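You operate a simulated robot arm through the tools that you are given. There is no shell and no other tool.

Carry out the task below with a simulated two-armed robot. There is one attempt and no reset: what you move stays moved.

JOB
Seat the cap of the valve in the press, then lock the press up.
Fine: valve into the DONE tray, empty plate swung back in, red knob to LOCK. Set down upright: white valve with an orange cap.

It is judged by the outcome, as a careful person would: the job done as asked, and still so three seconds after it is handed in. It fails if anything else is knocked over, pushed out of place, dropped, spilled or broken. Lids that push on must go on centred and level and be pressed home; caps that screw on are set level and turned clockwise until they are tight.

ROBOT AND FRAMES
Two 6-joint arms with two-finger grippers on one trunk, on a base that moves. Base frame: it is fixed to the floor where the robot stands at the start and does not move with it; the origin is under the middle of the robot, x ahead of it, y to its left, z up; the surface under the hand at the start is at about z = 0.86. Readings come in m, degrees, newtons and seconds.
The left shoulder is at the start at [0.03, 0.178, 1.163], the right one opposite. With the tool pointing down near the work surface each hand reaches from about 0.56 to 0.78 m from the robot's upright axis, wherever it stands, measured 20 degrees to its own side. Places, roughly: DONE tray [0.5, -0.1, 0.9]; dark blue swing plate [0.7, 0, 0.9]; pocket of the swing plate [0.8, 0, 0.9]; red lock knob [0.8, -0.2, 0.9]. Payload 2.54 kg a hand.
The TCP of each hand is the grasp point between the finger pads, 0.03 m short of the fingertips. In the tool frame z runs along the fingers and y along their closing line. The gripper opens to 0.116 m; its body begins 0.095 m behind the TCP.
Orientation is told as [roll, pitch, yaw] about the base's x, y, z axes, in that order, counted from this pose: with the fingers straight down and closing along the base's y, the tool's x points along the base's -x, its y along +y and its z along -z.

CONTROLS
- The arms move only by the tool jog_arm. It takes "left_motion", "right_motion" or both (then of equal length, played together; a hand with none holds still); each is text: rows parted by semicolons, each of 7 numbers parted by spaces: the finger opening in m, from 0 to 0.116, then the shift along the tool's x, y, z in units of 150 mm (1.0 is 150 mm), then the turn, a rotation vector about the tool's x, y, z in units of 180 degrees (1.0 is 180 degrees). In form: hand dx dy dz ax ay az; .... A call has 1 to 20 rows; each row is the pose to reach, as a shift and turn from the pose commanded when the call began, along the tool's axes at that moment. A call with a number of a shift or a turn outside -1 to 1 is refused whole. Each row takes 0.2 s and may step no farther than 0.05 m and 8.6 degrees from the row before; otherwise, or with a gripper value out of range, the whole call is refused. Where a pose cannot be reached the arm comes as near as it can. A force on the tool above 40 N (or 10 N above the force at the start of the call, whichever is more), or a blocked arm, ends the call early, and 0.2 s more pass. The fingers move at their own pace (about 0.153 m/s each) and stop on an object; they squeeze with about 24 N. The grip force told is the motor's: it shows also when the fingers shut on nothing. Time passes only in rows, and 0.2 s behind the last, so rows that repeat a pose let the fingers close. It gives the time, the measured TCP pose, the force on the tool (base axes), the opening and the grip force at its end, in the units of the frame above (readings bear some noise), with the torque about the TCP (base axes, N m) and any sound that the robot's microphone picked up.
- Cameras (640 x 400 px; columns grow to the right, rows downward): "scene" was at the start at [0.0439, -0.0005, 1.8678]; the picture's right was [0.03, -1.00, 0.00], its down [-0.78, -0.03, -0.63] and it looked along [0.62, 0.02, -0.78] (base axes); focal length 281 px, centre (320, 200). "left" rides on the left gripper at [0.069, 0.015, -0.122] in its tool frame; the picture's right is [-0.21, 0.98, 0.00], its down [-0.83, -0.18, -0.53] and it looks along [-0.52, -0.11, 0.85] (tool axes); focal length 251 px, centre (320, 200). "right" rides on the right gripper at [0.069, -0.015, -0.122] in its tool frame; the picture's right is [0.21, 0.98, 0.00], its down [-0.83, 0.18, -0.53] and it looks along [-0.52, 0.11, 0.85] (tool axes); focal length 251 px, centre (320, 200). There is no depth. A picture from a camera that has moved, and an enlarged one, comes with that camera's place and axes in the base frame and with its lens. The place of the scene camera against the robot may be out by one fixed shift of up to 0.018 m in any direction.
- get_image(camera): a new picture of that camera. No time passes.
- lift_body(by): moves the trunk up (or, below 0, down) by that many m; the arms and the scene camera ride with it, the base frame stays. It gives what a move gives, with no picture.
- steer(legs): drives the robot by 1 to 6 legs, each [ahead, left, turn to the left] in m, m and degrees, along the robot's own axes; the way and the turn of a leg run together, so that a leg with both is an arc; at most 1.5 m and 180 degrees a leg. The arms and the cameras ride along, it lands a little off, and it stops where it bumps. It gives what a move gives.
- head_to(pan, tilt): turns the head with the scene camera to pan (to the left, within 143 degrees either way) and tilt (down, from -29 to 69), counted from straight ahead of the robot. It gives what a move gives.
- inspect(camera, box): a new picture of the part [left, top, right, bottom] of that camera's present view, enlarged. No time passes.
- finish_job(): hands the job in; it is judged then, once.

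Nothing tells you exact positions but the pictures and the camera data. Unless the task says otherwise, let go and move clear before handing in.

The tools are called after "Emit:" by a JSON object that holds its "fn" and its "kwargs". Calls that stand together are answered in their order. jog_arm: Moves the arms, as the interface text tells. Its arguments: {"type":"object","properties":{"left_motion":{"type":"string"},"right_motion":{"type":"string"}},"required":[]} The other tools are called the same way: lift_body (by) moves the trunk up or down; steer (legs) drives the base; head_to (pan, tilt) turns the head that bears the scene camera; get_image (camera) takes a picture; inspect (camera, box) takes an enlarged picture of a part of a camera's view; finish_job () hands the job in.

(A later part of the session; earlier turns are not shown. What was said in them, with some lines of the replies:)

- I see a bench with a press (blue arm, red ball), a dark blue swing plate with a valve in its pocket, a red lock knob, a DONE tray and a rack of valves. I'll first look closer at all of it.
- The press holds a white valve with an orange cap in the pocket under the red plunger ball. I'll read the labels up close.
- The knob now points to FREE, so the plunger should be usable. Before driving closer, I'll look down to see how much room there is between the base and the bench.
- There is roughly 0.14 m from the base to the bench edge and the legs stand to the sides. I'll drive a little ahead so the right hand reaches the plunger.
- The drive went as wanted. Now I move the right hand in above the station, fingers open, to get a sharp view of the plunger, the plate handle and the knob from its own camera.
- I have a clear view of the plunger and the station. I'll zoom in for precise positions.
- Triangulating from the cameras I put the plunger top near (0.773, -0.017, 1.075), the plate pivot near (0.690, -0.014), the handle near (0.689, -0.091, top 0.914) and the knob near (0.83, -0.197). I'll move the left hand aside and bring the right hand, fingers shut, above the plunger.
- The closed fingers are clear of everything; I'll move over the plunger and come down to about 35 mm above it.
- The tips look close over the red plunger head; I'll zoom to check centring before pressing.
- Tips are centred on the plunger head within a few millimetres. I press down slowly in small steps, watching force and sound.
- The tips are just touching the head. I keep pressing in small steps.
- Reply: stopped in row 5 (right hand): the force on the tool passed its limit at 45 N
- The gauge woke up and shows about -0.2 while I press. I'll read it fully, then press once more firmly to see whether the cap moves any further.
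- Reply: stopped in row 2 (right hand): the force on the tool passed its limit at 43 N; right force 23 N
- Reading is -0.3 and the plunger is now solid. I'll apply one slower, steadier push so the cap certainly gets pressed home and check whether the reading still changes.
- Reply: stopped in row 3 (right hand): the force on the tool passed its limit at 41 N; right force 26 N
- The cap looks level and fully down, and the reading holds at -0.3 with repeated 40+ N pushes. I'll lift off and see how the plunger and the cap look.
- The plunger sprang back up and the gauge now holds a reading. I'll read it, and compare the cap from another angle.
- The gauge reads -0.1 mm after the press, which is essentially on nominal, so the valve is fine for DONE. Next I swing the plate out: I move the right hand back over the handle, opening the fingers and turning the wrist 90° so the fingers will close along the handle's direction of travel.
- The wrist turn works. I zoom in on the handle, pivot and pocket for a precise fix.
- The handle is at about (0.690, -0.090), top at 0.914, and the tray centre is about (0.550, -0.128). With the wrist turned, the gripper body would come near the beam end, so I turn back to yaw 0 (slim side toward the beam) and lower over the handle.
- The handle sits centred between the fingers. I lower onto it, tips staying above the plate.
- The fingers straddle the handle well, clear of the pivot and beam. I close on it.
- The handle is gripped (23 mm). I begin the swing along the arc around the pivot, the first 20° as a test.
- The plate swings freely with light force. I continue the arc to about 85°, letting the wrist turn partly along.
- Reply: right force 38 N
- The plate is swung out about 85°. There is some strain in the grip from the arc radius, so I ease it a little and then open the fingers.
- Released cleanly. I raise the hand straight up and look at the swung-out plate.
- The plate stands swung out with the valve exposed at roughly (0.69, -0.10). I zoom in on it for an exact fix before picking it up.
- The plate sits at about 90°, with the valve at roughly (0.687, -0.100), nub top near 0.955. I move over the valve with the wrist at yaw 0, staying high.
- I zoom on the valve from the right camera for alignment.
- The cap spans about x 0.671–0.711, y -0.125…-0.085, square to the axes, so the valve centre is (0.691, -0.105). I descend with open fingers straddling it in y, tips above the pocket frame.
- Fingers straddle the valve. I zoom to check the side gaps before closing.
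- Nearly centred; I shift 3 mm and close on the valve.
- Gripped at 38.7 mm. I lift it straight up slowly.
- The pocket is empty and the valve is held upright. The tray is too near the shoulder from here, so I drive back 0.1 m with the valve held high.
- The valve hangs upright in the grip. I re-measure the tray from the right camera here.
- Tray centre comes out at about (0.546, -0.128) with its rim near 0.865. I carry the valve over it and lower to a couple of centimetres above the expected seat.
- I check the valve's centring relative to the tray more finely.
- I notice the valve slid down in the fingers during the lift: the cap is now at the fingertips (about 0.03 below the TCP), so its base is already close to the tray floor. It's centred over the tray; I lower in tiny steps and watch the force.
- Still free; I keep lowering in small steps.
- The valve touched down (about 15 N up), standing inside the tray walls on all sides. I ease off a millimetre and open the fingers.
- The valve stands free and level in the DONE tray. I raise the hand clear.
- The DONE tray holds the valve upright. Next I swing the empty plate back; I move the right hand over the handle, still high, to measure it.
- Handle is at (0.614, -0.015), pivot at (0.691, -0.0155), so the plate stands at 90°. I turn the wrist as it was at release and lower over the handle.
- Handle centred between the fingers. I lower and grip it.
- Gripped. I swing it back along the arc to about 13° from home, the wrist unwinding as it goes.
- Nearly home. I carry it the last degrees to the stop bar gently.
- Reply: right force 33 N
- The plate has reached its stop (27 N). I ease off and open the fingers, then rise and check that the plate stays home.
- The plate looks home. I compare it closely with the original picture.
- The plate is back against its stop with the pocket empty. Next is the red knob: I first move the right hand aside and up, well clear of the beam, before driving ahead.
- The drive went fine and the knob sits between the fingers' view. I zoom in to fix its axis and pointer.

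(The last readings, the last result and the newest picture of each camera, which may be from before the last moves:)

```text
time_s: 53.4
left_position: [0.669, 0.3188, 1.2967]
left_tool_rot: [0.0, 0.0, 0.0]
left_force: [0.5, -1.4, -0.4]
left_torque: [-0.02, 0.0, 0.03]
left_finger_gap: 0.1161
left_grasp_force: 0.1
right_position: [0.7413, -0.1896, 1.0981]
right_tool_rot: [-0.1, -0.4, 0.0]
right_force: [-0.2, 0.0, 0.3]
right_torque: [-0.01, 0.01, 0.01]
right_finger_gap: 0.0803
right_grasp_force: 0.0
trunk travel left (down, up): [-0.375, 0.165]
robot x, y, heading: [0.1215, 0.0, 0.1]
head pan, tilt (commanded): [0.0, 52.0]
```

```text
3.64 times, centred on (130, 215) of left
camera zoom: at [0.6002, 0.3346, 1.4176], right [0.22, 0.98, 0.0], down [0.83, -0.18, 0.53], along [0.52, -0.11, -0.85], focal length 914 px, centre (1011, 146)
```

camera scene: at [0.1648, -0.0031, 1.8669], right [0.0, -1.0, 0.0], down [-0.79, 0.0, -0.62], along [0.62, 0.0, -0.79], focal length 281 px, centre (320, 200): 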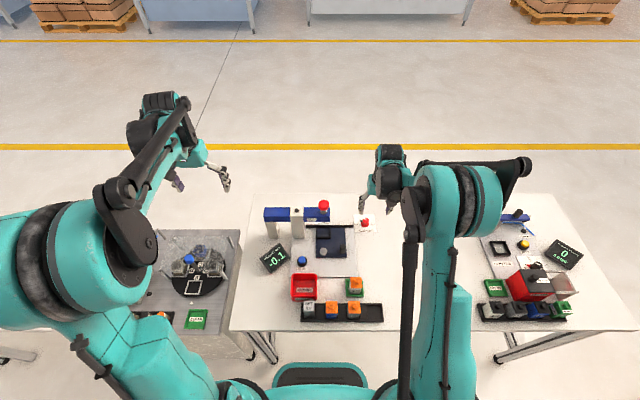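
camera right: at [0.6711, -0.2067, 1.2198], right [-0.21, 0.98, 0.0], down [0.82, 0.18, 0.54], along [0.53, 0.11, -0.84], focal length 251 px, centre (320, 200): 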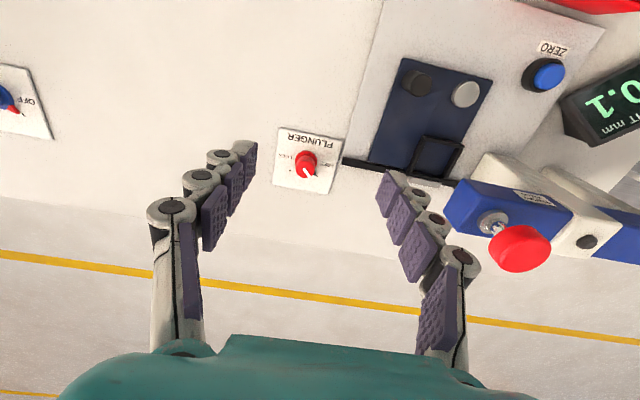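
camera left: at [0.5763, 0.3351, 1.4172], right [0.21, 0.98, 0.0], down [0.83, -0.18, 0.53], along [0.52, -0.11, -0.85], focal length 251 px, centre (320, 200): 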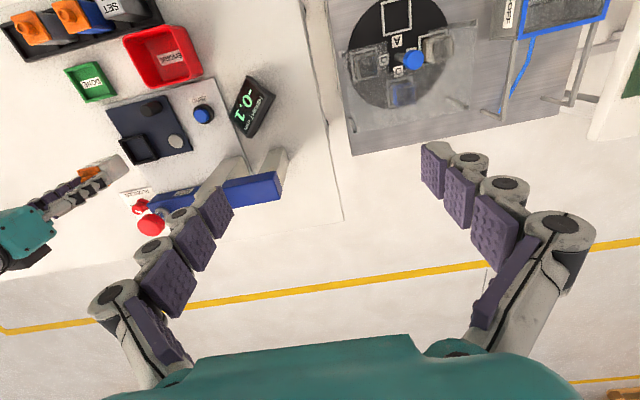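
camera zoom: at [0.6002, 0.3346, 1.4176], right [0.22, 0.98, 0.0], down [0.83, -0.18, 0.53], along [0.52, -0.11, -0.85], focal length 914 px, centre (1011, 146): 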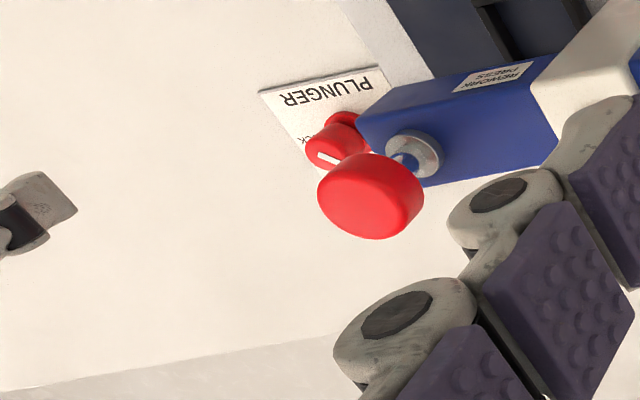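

The knob axis is about (0.830, -0.195), top at 0.89, pointing to FREE (ahead-left); LOCK is 90° clockwise (ahead-right). I move above it with the wrist turned +45° so I can turn it through to -45°.

Emit:
{"fn": "jog_arm", "kwargs": {"right_motion": "0.07 -0.1 -0.006 0.05 0 0 -0.042; 0.06 -0.2 -0.012 0.15 0 0 -0.084; 0.06 -0.3 -0.018 0.27 0 0 -0.126; 0.06 -0.4 -0.024 0.4 0 0 -0.168; 0.06 -0.5 -0.03 0.5 0 0 -0.21; 0.06 -0.591 -0.036 0.6 0 0 -0.25; 0.06 -0.591 -0.036 0.72 0 0 -0.25; 0.06 -0.591 -0.036 0.72 0 0 -0.25"}}

Emit:
{"fn": "get_image", "kwargs": {"camera": "right"}}

Emit:
{"fn": "inspect", "kwargs": {"camera": "scene", "box": [300, 150, 440, 260]}}

```text
time_s: 55.2
left_position: [0.6692, 0.319, 1.2958]
left_tool_rot: [0.0, -0.1, 0.0]
left_force: [-0.2, -0.1, -0.5]
left_torque: [-0.03, -0.02, 0.05]
left_finger_gap: 0.1159
left_grasp_force: 0.0
right_position: [0.8303, -0.1956, 0.9901]
right_tool_rot: [-0.2, -0.2, 45.0]
right_force: [0.6, 0.0, 0.4]
right_torque: [0.0, 0.0, -0.02]
right_finger_gap: 0.0599
right_grasp_force: 0.0
trunk travel left (down, up): [-0.375, 0.165]
robot x, y, heading: [0.1182, 0.0001, -0.0]
head pan, tilt (commanded): [0.0, 52.0]
```

```text
taken
camera right: at [0.7915, -0.2563, 1.1114], right [-0.84, 0.54, -0.01], down [0.45, 0.71, 0.54], along [0.29, 0.45, -0.84], focal length 251 px, centre (320, 200)
```

right: 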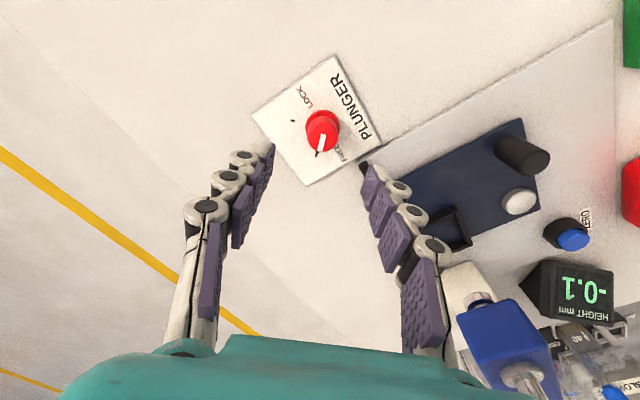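

```text
3.64 times, centred on (370, 205) of scene
camera zoom: at [0.165, -0.003, 1.8669], right [0.0, -1.0, 0.0], down [-0.79, 0.0, -0.62], along [0.62, 0.0, -0.79], focal length 1021 px, centre (138, 182)
```

zoom: 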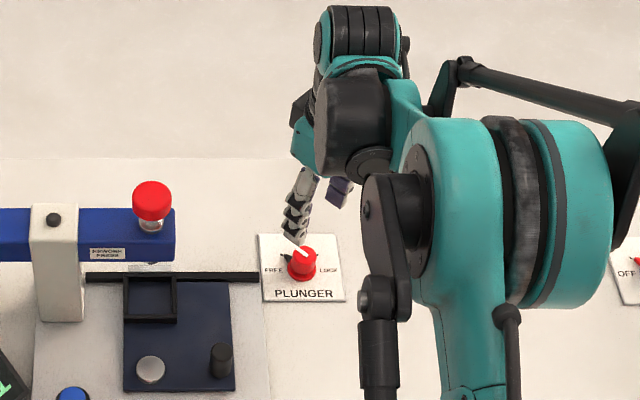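

Well aligned above the knob. A quick zoom, then I lower onto it.

Emit:
{"fn": "inspect", "kwargs": {"camera": "right", "box": [260, 80, 380, 190]}}

Emit:
{"fn": "jog_arm", "kwargs": {"right_motion": "0.06 0 0 0.15 0 0 0; 0.06 0 0 0.3 0 0 0; 0.06 0 0 0.42 0 0 0; 0.06 0 0 0.5 0 0 0; 0.06 0 0 0.5 0 0 0"}}

Emit:
{"fn": "inspect", "kwargs": {"camera": "right", "box": [230, 90, 410, 240]}}

```text
3.64 times, centred on (320, 135) of right
camera zoom: at [0.7915, -0.2563, 1.1114], right [-0.84, 0.54, -0.01], down [0.45, 0.71, 0.54], along [0.29, 0.45, -0.84], focal length 914 px, centre (320, 436)
```

zoom: 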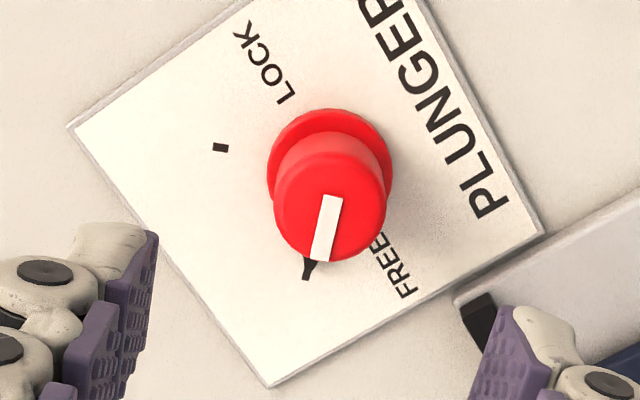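

```text
time_s: 56.4
left_position: [0.6692, 0.3184, 1.295]
left_tool_rot: [0.0, 0.0, 0.0]
left_force: [-0.5, 0.9, -0.2]
left_torque: [-0.02, 0.02, -0.02]
left_finger_gap: 0.1157
left_grasp_force: 0.1
right_position: [0.8303, -0.1971, 0.9158]
right_tool_rot: [-0.2, -0.3, 45.0]
right_force: [-0.1, -1.0, 0.1]
right_torque: [0.02, 0.0, 0.01]
right_finger_gap: 0.0599
right_grasp_force: 0.0
trunk travel left (down, up): [-0.375, 0.165]
robot x, y, heading: [0.1237, -0.0013, -0.0]
head pan, tilt (commanded): [0.0, 52.0]
```

```text
2.67 times, centred on (320, 165) of right
camera zoom: at [0.7918, -0.2561, 1.0365], right [-0.84, 0.54, -0.01], down [0.45, 0.71, 0.54], along [0.29, 0.45, -0.84], focal length 670 px, centre (320, 293)
```

zoom: 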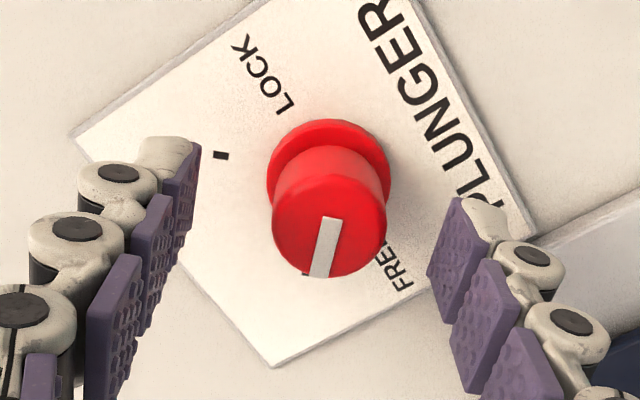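

Aligned within 3 mm. I make the small correction, go down a little more and close on the knob.

Emit:
{"fn": "jog_arm", "kwargs": {"right_motion": "0.06 -0.009 0.017 0.04 0 0 0; 0.05 -0.009 0.017 0.09 0 0 0; 0.03 -0.009 0.017 0.09 0 0 0; 0.0 -0.009 0.017 0.09 0 0 0; 0.0 -0.009 0.017 0.09 0 0 0; 0.0 -0.009 0.017 0.09 0 0 0"}}

Emit:
{"fn": "inspect", "kwargs": {"camera": "right", "box": [230, 90, 410, 240]}}

```text
time_s: 57.8
left_position: [0.6688, 0.3193, 1.2952]
left_tool_rot: [0.0, 0.0, 0.0]
left_force: [0.3, -1.0, -0.4]
left_torque: [0.0, 0.02, -0.02]
left_finger_gap: 0.116
left_grasp_force: 0.1
right_position: [0.83, -0.1943, 0.9028]
right_tool_rot: [-0.3, -0.3, 45.1]
right_force: [-2.9, 0.7, -3.3]
right_torque: [0.16, -0.12, 0.01]
right_finger_gap: 0.0263
right_grasp_force: 44.9
trunk travel left (down, up): [-0.375, 0.165]
robot x, y, heading: [0.1218, -0.002, -0.0]
head pan, tilt (commanded): [0.0, 52.0]
```

```text
2.67 times, centred on (320, 165) of right
camera zoom: at [0.7907, -0.2538, 1.0238], right [-0.84, 0.54, 0.0], down [0.45, 0.71, 0.54], along [0.29, 0.45, -0.84], focal length 670 px, centre (320, 293)
```

zoom: 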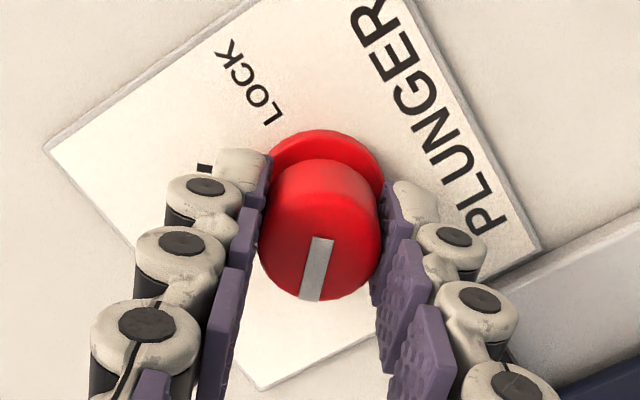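

The knob is gripped. I turn it clockwise, first 45° as a check.

Emit:
{"fn": "jog_arm", "kwargs": {"right_motion": "0.0 0 0 0 0 0 0.042; 0.0 0 0 0 0 0 0.084; 0.0 0 0 0 0 0 0.126; 0.0 0 0 0 0 0 0.168; 0.0 0 0 0 0 0 0.21; 0.0 0 0 0 0 0 0.25; 0.0 0 0 0 0 0 0.25"}}

Emit:
{"fn": "get_image", "kwargs": {"camera": "right"}}

```text
time_s: 59.4
left_position: [0.6688, 0.3192, 1.297]
left_tool_rot: [0.0, 0.0, 0.0]
left_force: [-0.7, -0.7, -1.1]
left_torque: [0.0, 0.02, 0.02]
left_finger_gap: 0.1159
left_grasp_force: 0.0
right_position: [0.8298, -0.1933, 0.9022]
right_tool_rot: [0.1, -0.3, -0.1]
right_force: [-8.1, 2.0, -2.3]
right_torque: [0.0, 1.14, -0.02]
right_finger_gap: 0.0263
right_grasp_force: 45.0
trunk travel left (down, up): [-0.375, 0.165]
robot x, y, heading: [0.1217, -0.0006, 0.1]
head pan, tilt (commanded): [0.0, 52.0]
```

```text
taken
camera right: at [0.7597, -0.2092, 1.0237], right [-0.21, 0.98, 0.0], down [0.82, 0.18, 0.54], along [0.53, 0.11, -0.84], focal length 251 px, centre (320, 200)
```

right: 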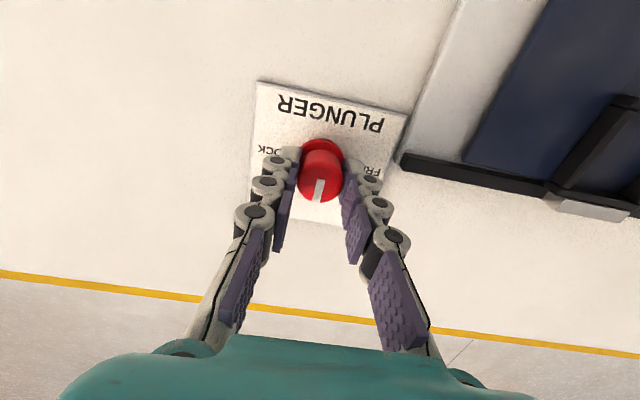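

The knob turned along with the hand and now points straight ahead. I carry on the remaining 45° to LOCK.

Emit:
{"fn": "jog_arm", "kwargs": {"right_motion": "0.0 0 0 0 0 0 0.042; 0.0 0 0 0 0 0 0.084; 0.0 0 0 0 0 0 0.126; 0.0 0 0 0 0 0 0.168; 0.0 0 0 0 0 0 0.21; 0.0 0 0 0 0 0 0.25; 0.0 0 0 0 0 0 0.258; 0.0 0 0 0 0 0 0.258"}}

Emit:
{"fn": "get_image", "kwargs": {"camera": "right"}}

Emit:
{"fn": "inspect", "kwargs": {"camera": "right", "box": [230, 90, 410, 240]}}

```text
time_s: 61.2
left_position: [0.6697, 0.3188, 1.2968]
left_tool_rot: [-0.1, 0.0, 0.0]
left_force: [0.2, -0.2, 0.1]
left_torque: [0.0, -0.02, 0.03]
left_finger_gap: 0.1158
left_grasp_force: 0.1
right_position: [0.8307, -0.1933, 0.9028]
right_tool_rot: [0.2, -0.2, -46.6]
right_force: [-4.8, 0.1, 0.4]
right_torque: [-0.09, 0.07, 0.42]
right_finger_gap: 0.0265
right_grasp_force: 45.4
trunk travel left (down, up): [-0.375, 0.165]
robot x, y, heading: [0.1249, 0.0025, 0.1]
head pan, tilt (commanded): [0.0, 52.0]
```

```text
taken
camera right: at [0.7704, -0.1545, 1.0237], right [0.56, 0.83, 0.0], down [0.7, -0.48, 0.54], along [0.45, -0.3, -0.84], focal length 251 px, centre (320, 200)
```

right: 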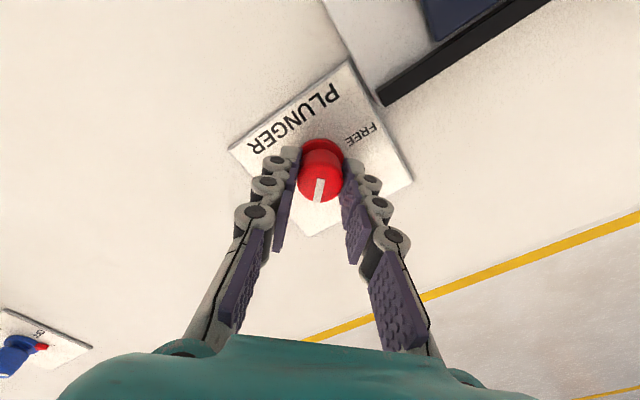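

```text
2.67 times, centred on (320, 165) of right
camera zoom: at [0.7704, -0.1545, 1.0237], right [0.56, 0.83, 0.0], down [0.7, -0.48, 0.54], along [0.45, -0.3, -0.84], focal length 670 px, centre (320, 293)
```

zoom: 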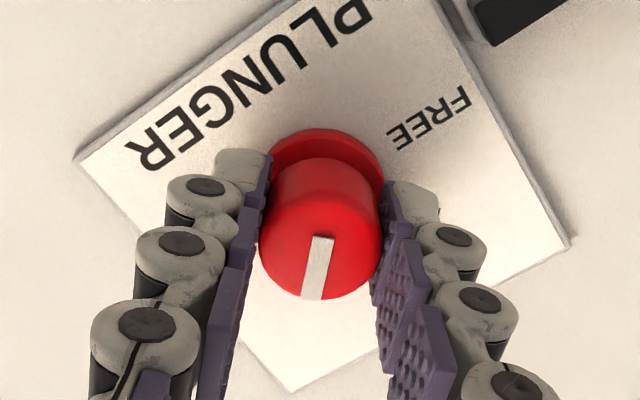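

The knob has turned about 92° and a resisting torque shows at the end. I open and rise to see where it points.

Emit:
{"fn": "jog_arm", "kwargs": {"right_motion": "0.03 0 0 0 0 0 0; 0.05 0 0 0 0 0 0; 0.05 0 0 -0.05 0 0 0; 0.05 0 0 -0.25 0 0 0; 0.06 0 0 -0.5 0 0 0; 0.06 0 0 -0.8 0 0 0; 0.06 0 0 -1.0 0 0 0; 0.06 0 0 -1.0 0 0 0"}}

Emit:
{"fn": "inspect", "kwargs": {"camera": "right", "box": [260, 80, 400, 200]}}

Emit:
{"fn": "inspect", "kwargs": {"camera": "scene", "box": [345, 200, 390, 245]}}

```text
time_s: 63.0
left_position: [0.6698, 0.3189, 1.2947]
left_tool_rot: [0.0, -0.1, 0.0]
left_force: [0.7, 0.3, 0.6]
left_torque: [0.0, 0.01, -0.01]
left_finger_gap: 0.1158
left_grasp_force: 0.0
right_position: [0.8314, -0.194, 1.0554]
right_tool_rot: [0.3, -0.2, -46.5]
right_force: [-0.2, -0.1, 0.6]
right_torque: [0.01, 0.03, 0.02]
right_finger_gap: 0.0599
right_grasp_force: 0.0
trunk travel left (down, up): [-0.375, 0.165]
robot x, y, heading: [0.1222, -0.0005, -0.1]
head pan, tilt (commanded): [0.0, 52.0]
```

```text
3.33 times, centred on (330, 140) of right
camera zoom: at [0.7715, -0.1548, 1.1765], right [0.56, 0.83, 0.0], down [0.7, -0.47, 0.54], along [0.45, -0.3, -0.84], focal length 838 px, centre (287, 400)
```

zoom: 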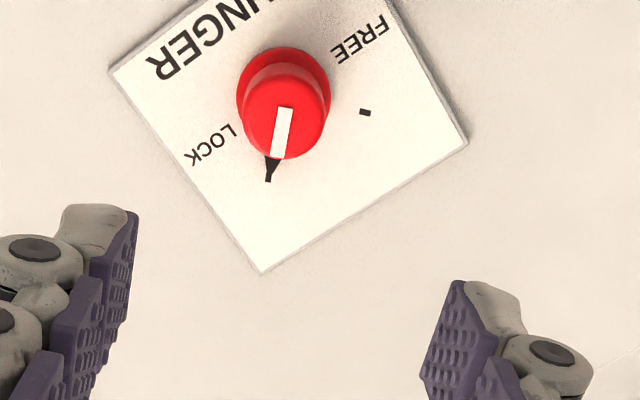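

```text
8.89 times, centred on (368, 222) of scene
camera zoom: at [0.166, -0.0032, 1.8668], right [0.0, -1.0, 0.0], down [-0.79, 0.0, -0.62], along [0.62, 0.0, -0.79], focal length 2496 px, centre (-102, 0)
```

zoom: 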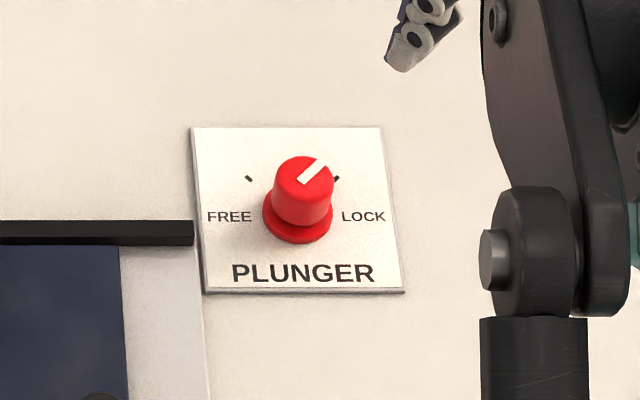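

The pointer sits on the LOCK tick. I raise the hand well clear and back the robot off to its starting spot for a last look at everything.

Emit:
{"fn": "jog_arm", "kwargs": {"right_motion": "0.06 0 0 -0.25 0 0 0; 0.08 0 0 -0.5 0 0 0; 0.08 0 0 -0.75 0 0 0; 0.08 0 0 -1.0 0 0 0; 0.08 0 0 -1.0 0 0 0"}}

Emit:
{"fn": "steer", "kwargs": {"legs": [[-0.12, 0, 0]]}}

Emit:
{"fn": "get_image", "kwargs": {"camera": "scene"}}

Emit:
{"fn": "get_image", "kwargs": {"camera": "right"}}

Emit:
{"fn": "get_image", "kwargs": {"camera": "left"}}

```text
time_s: 64.2
left_position: [0.6713, 0.3194, 1.2951]
left_tool_rot: [0.0, 0.0, 0.0]
left_force: [0.4, 0.3, 0.2]
left_torque: [-0.01, 0.01, -0.03]
left_finger_gap: 0.1159
left_grasp_force: 0.0
right_position: [0.8309, -0.1922, 1.2019]
right_tool_rot: [0.3, -0.2, -46.5]
right_force: [0.6, 0.1, 0.3]
right_torque: [-0.01, -0.04, 0.02]
right_finger_gap: 0.0803
right_grasp_force: 0.0
trunk travel left (down, up): [-0.375, 0.165]
robot x, y, heading: [0.1241, 0.002, 0.0]
head pan, tilt (commanded): [0.0, 52.0]
```

```text
time_s: 65.4
left_position: [0.5507, 0.3189, 1.2957]
left_tool_rot: [0.0, 0.0, -0.1]
left_force: [0.1, -0.1, 1.0]
left_torque: [0.01, 0.0, 0.02]
left_finger_gap: 0.1161
left_grasp_force: 0.2
right_position: [0.7109, -0.1948, 1.2036]
right_tool_rot: [0.4, -0.1, -46.6]
right_force: [0.0, 0.3, 1.3]
right_torque: [0.0, 0.03, -0.01]
right_finger_gap: 0.0802
right_grasp_force: 0.0
trunk travel left (down, up): [-0.375, 0.165]
robot x, y, heading: [0.0051, 0.0018, -0.2]
head pan, tilt (commanded): [0.0, 52.0]
```

```text
taken
camera scene: at [0.0461, -0.0029, 1.8669], right [0.0, -1.0, 0.0], down [-0.79, 0.0, -0.62], along [0.62, 0.0, -0.79], focal length 281 px, centre (320, 200)
```

scene: 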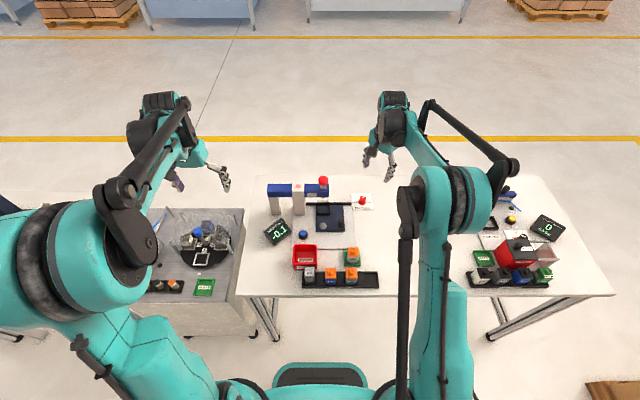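

```text
taken
camera right: at [0.6512, -0.1541, 1.324], right [0.56, 0.83, 0.0], down [0.7, -0.48, 0.54], along [0.45, -0.3, -0.84], focal length 251 px, centre (320, 200)
```

right: 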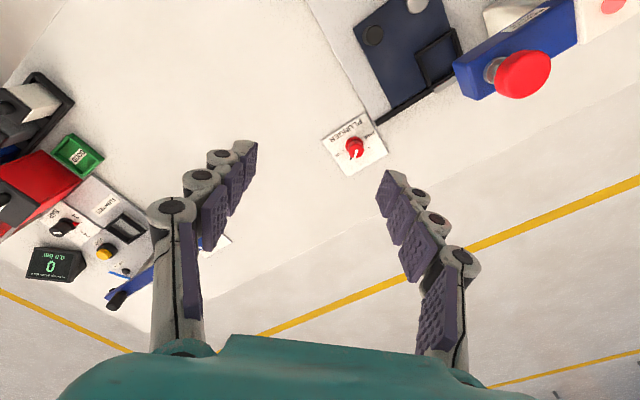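

```text
taken
camera left: at [0.4818, 0.3342, 1.4173], right [0.22, 0.98, 0.0], down [0.83, -0.18, 0.53], along [0.52, -0.12, -0.85], focal length 251 px, centre (320, 200)
```

left: 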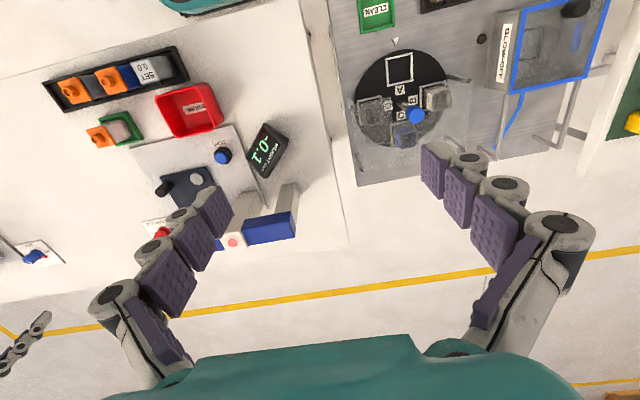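

The knob is at LOCK and the valve is in DONE; a lamp on the press column now seems lit. I take a closer look at all end states.

Emit:
{"fn": "inspect", "kwargs": {"camera": "scene", "box": [260, 170, 390, 300]}}

Emit:
{"fn": "inspect", "kwargs": {"camera": "scene", "box": [265, 172, 335, 242]}}

Emit:
{"fn": "inspect", "kwargs": {"camera": "scene", "box": [335, 240, 375, 285]}}

Emit:
{"fn": "inspect", "kwargs": {"camera": "scene", "box": [305, 190, 385, 240]}}

```text
3.08 times, centred on (325, 235) of scene
camera zoom: at [0.0461, -0.0029, 1.8669], right [0.0, -1.0, 0.0], down [-0.79, 0.0, -0.62], along [0.62, 0.0, -0.79], focal length 864 px, centre (305, 92)
```

zoom: 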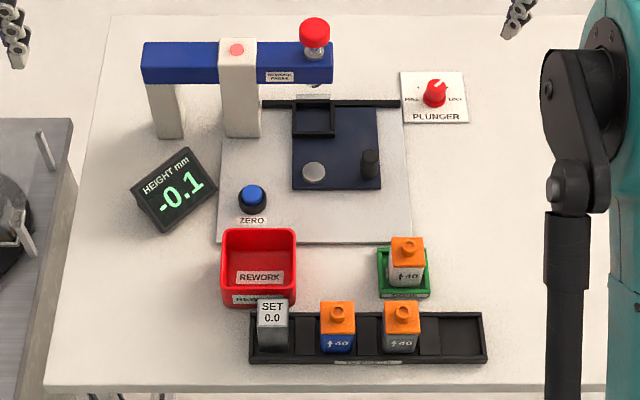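

```text
5.71 times, centred on (300, 207) of scene
camera zoom: at [0.0461, -0.0029, 1.8669], right [0.0, -1.0, 0.0], down [-0.79, 0.0, -0.62], along [0.62, 0.0, -0.79], focal length 1605 px, centre (434, 160)
```

zoom: 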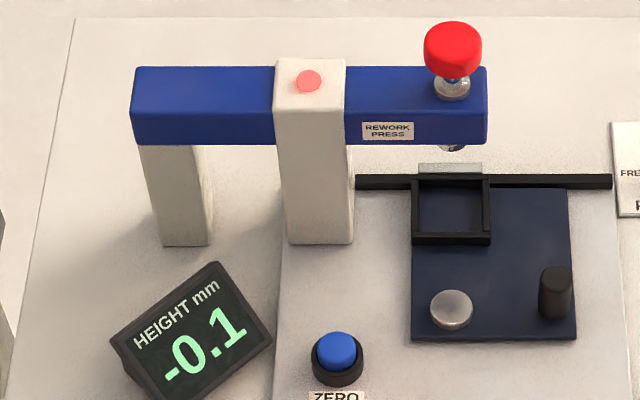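

```text
8.89 times, centred on (355, 262) of scene
camera zoom: at [0.0461, -0.0029, 1.8669], right [0.0, -1.0, 0.0], down [-0.79, 0.0, -0.62], along [0.62, 0.0, -0.79], focal length 2496 px, centre (9, -356)
```

zoom: 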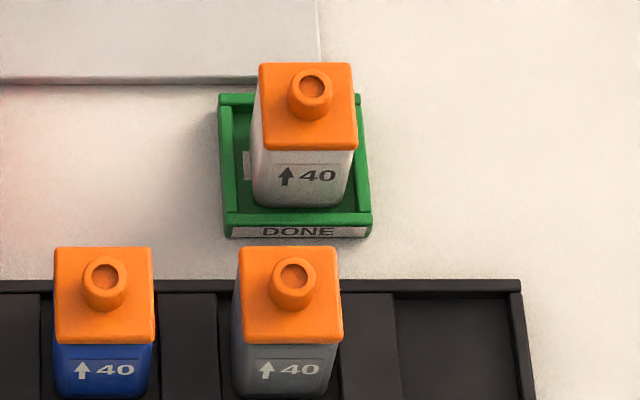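

```text
8.00 times, centred on (345, 215) of scene
camera zoom: at [0.0461, -0.0029, 1.8669], right [0.0, -1.0, 0.0], down [-0.79, 0.0, -0.62], along [0.62, 0.0, -0.79], focal length 2246 px, centre (120, 80)
```

zoom: 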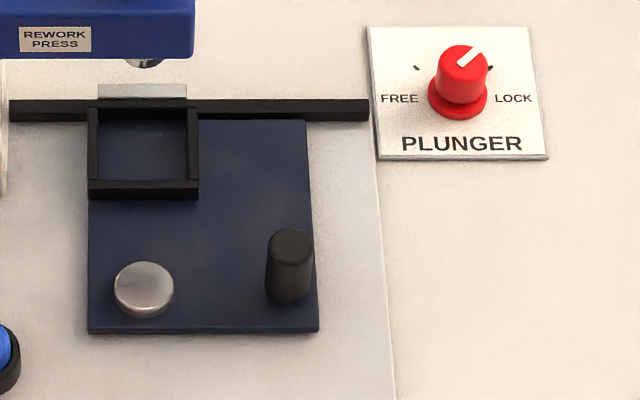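

Everything is in its end state. The capped valve stands upright in the DONE tray, the empty plate is swung in against its stop, and the red knob points to LOCK with the press lamp lit. Nothing else has moved and both hands are clear, so I hand in.

Emit:
{"fn": "finish_job", "kwargs": {}}

```text
The job is handed in.
```

The job is handed in: the cap is pressed on, the valve is in the DONE tray, and the press is locked.

- **Pressing:** I pushed the plunger down three times to just over 40 N, until the reading held at -0.3 mm. After release the height gauge showed -0.1 mm. I did not zero the gauge against the SET 0.0 block first, so that reading relies on its existing zero.
- **Valve:** It stands upright inside the DONE tray, clear of the tray walls. It slid down about 3 cm in the fingers when I lifted it from the pocket. It stayed held and was set down gently.
- **Plate:** It is empty and swung back in, resting against its stop bar.
- **Knob:** It points at the LOCK mark, and a red lamp on the press column came on.

Nothing else looked moved in the last pictures, and both hands are clear of the bench.
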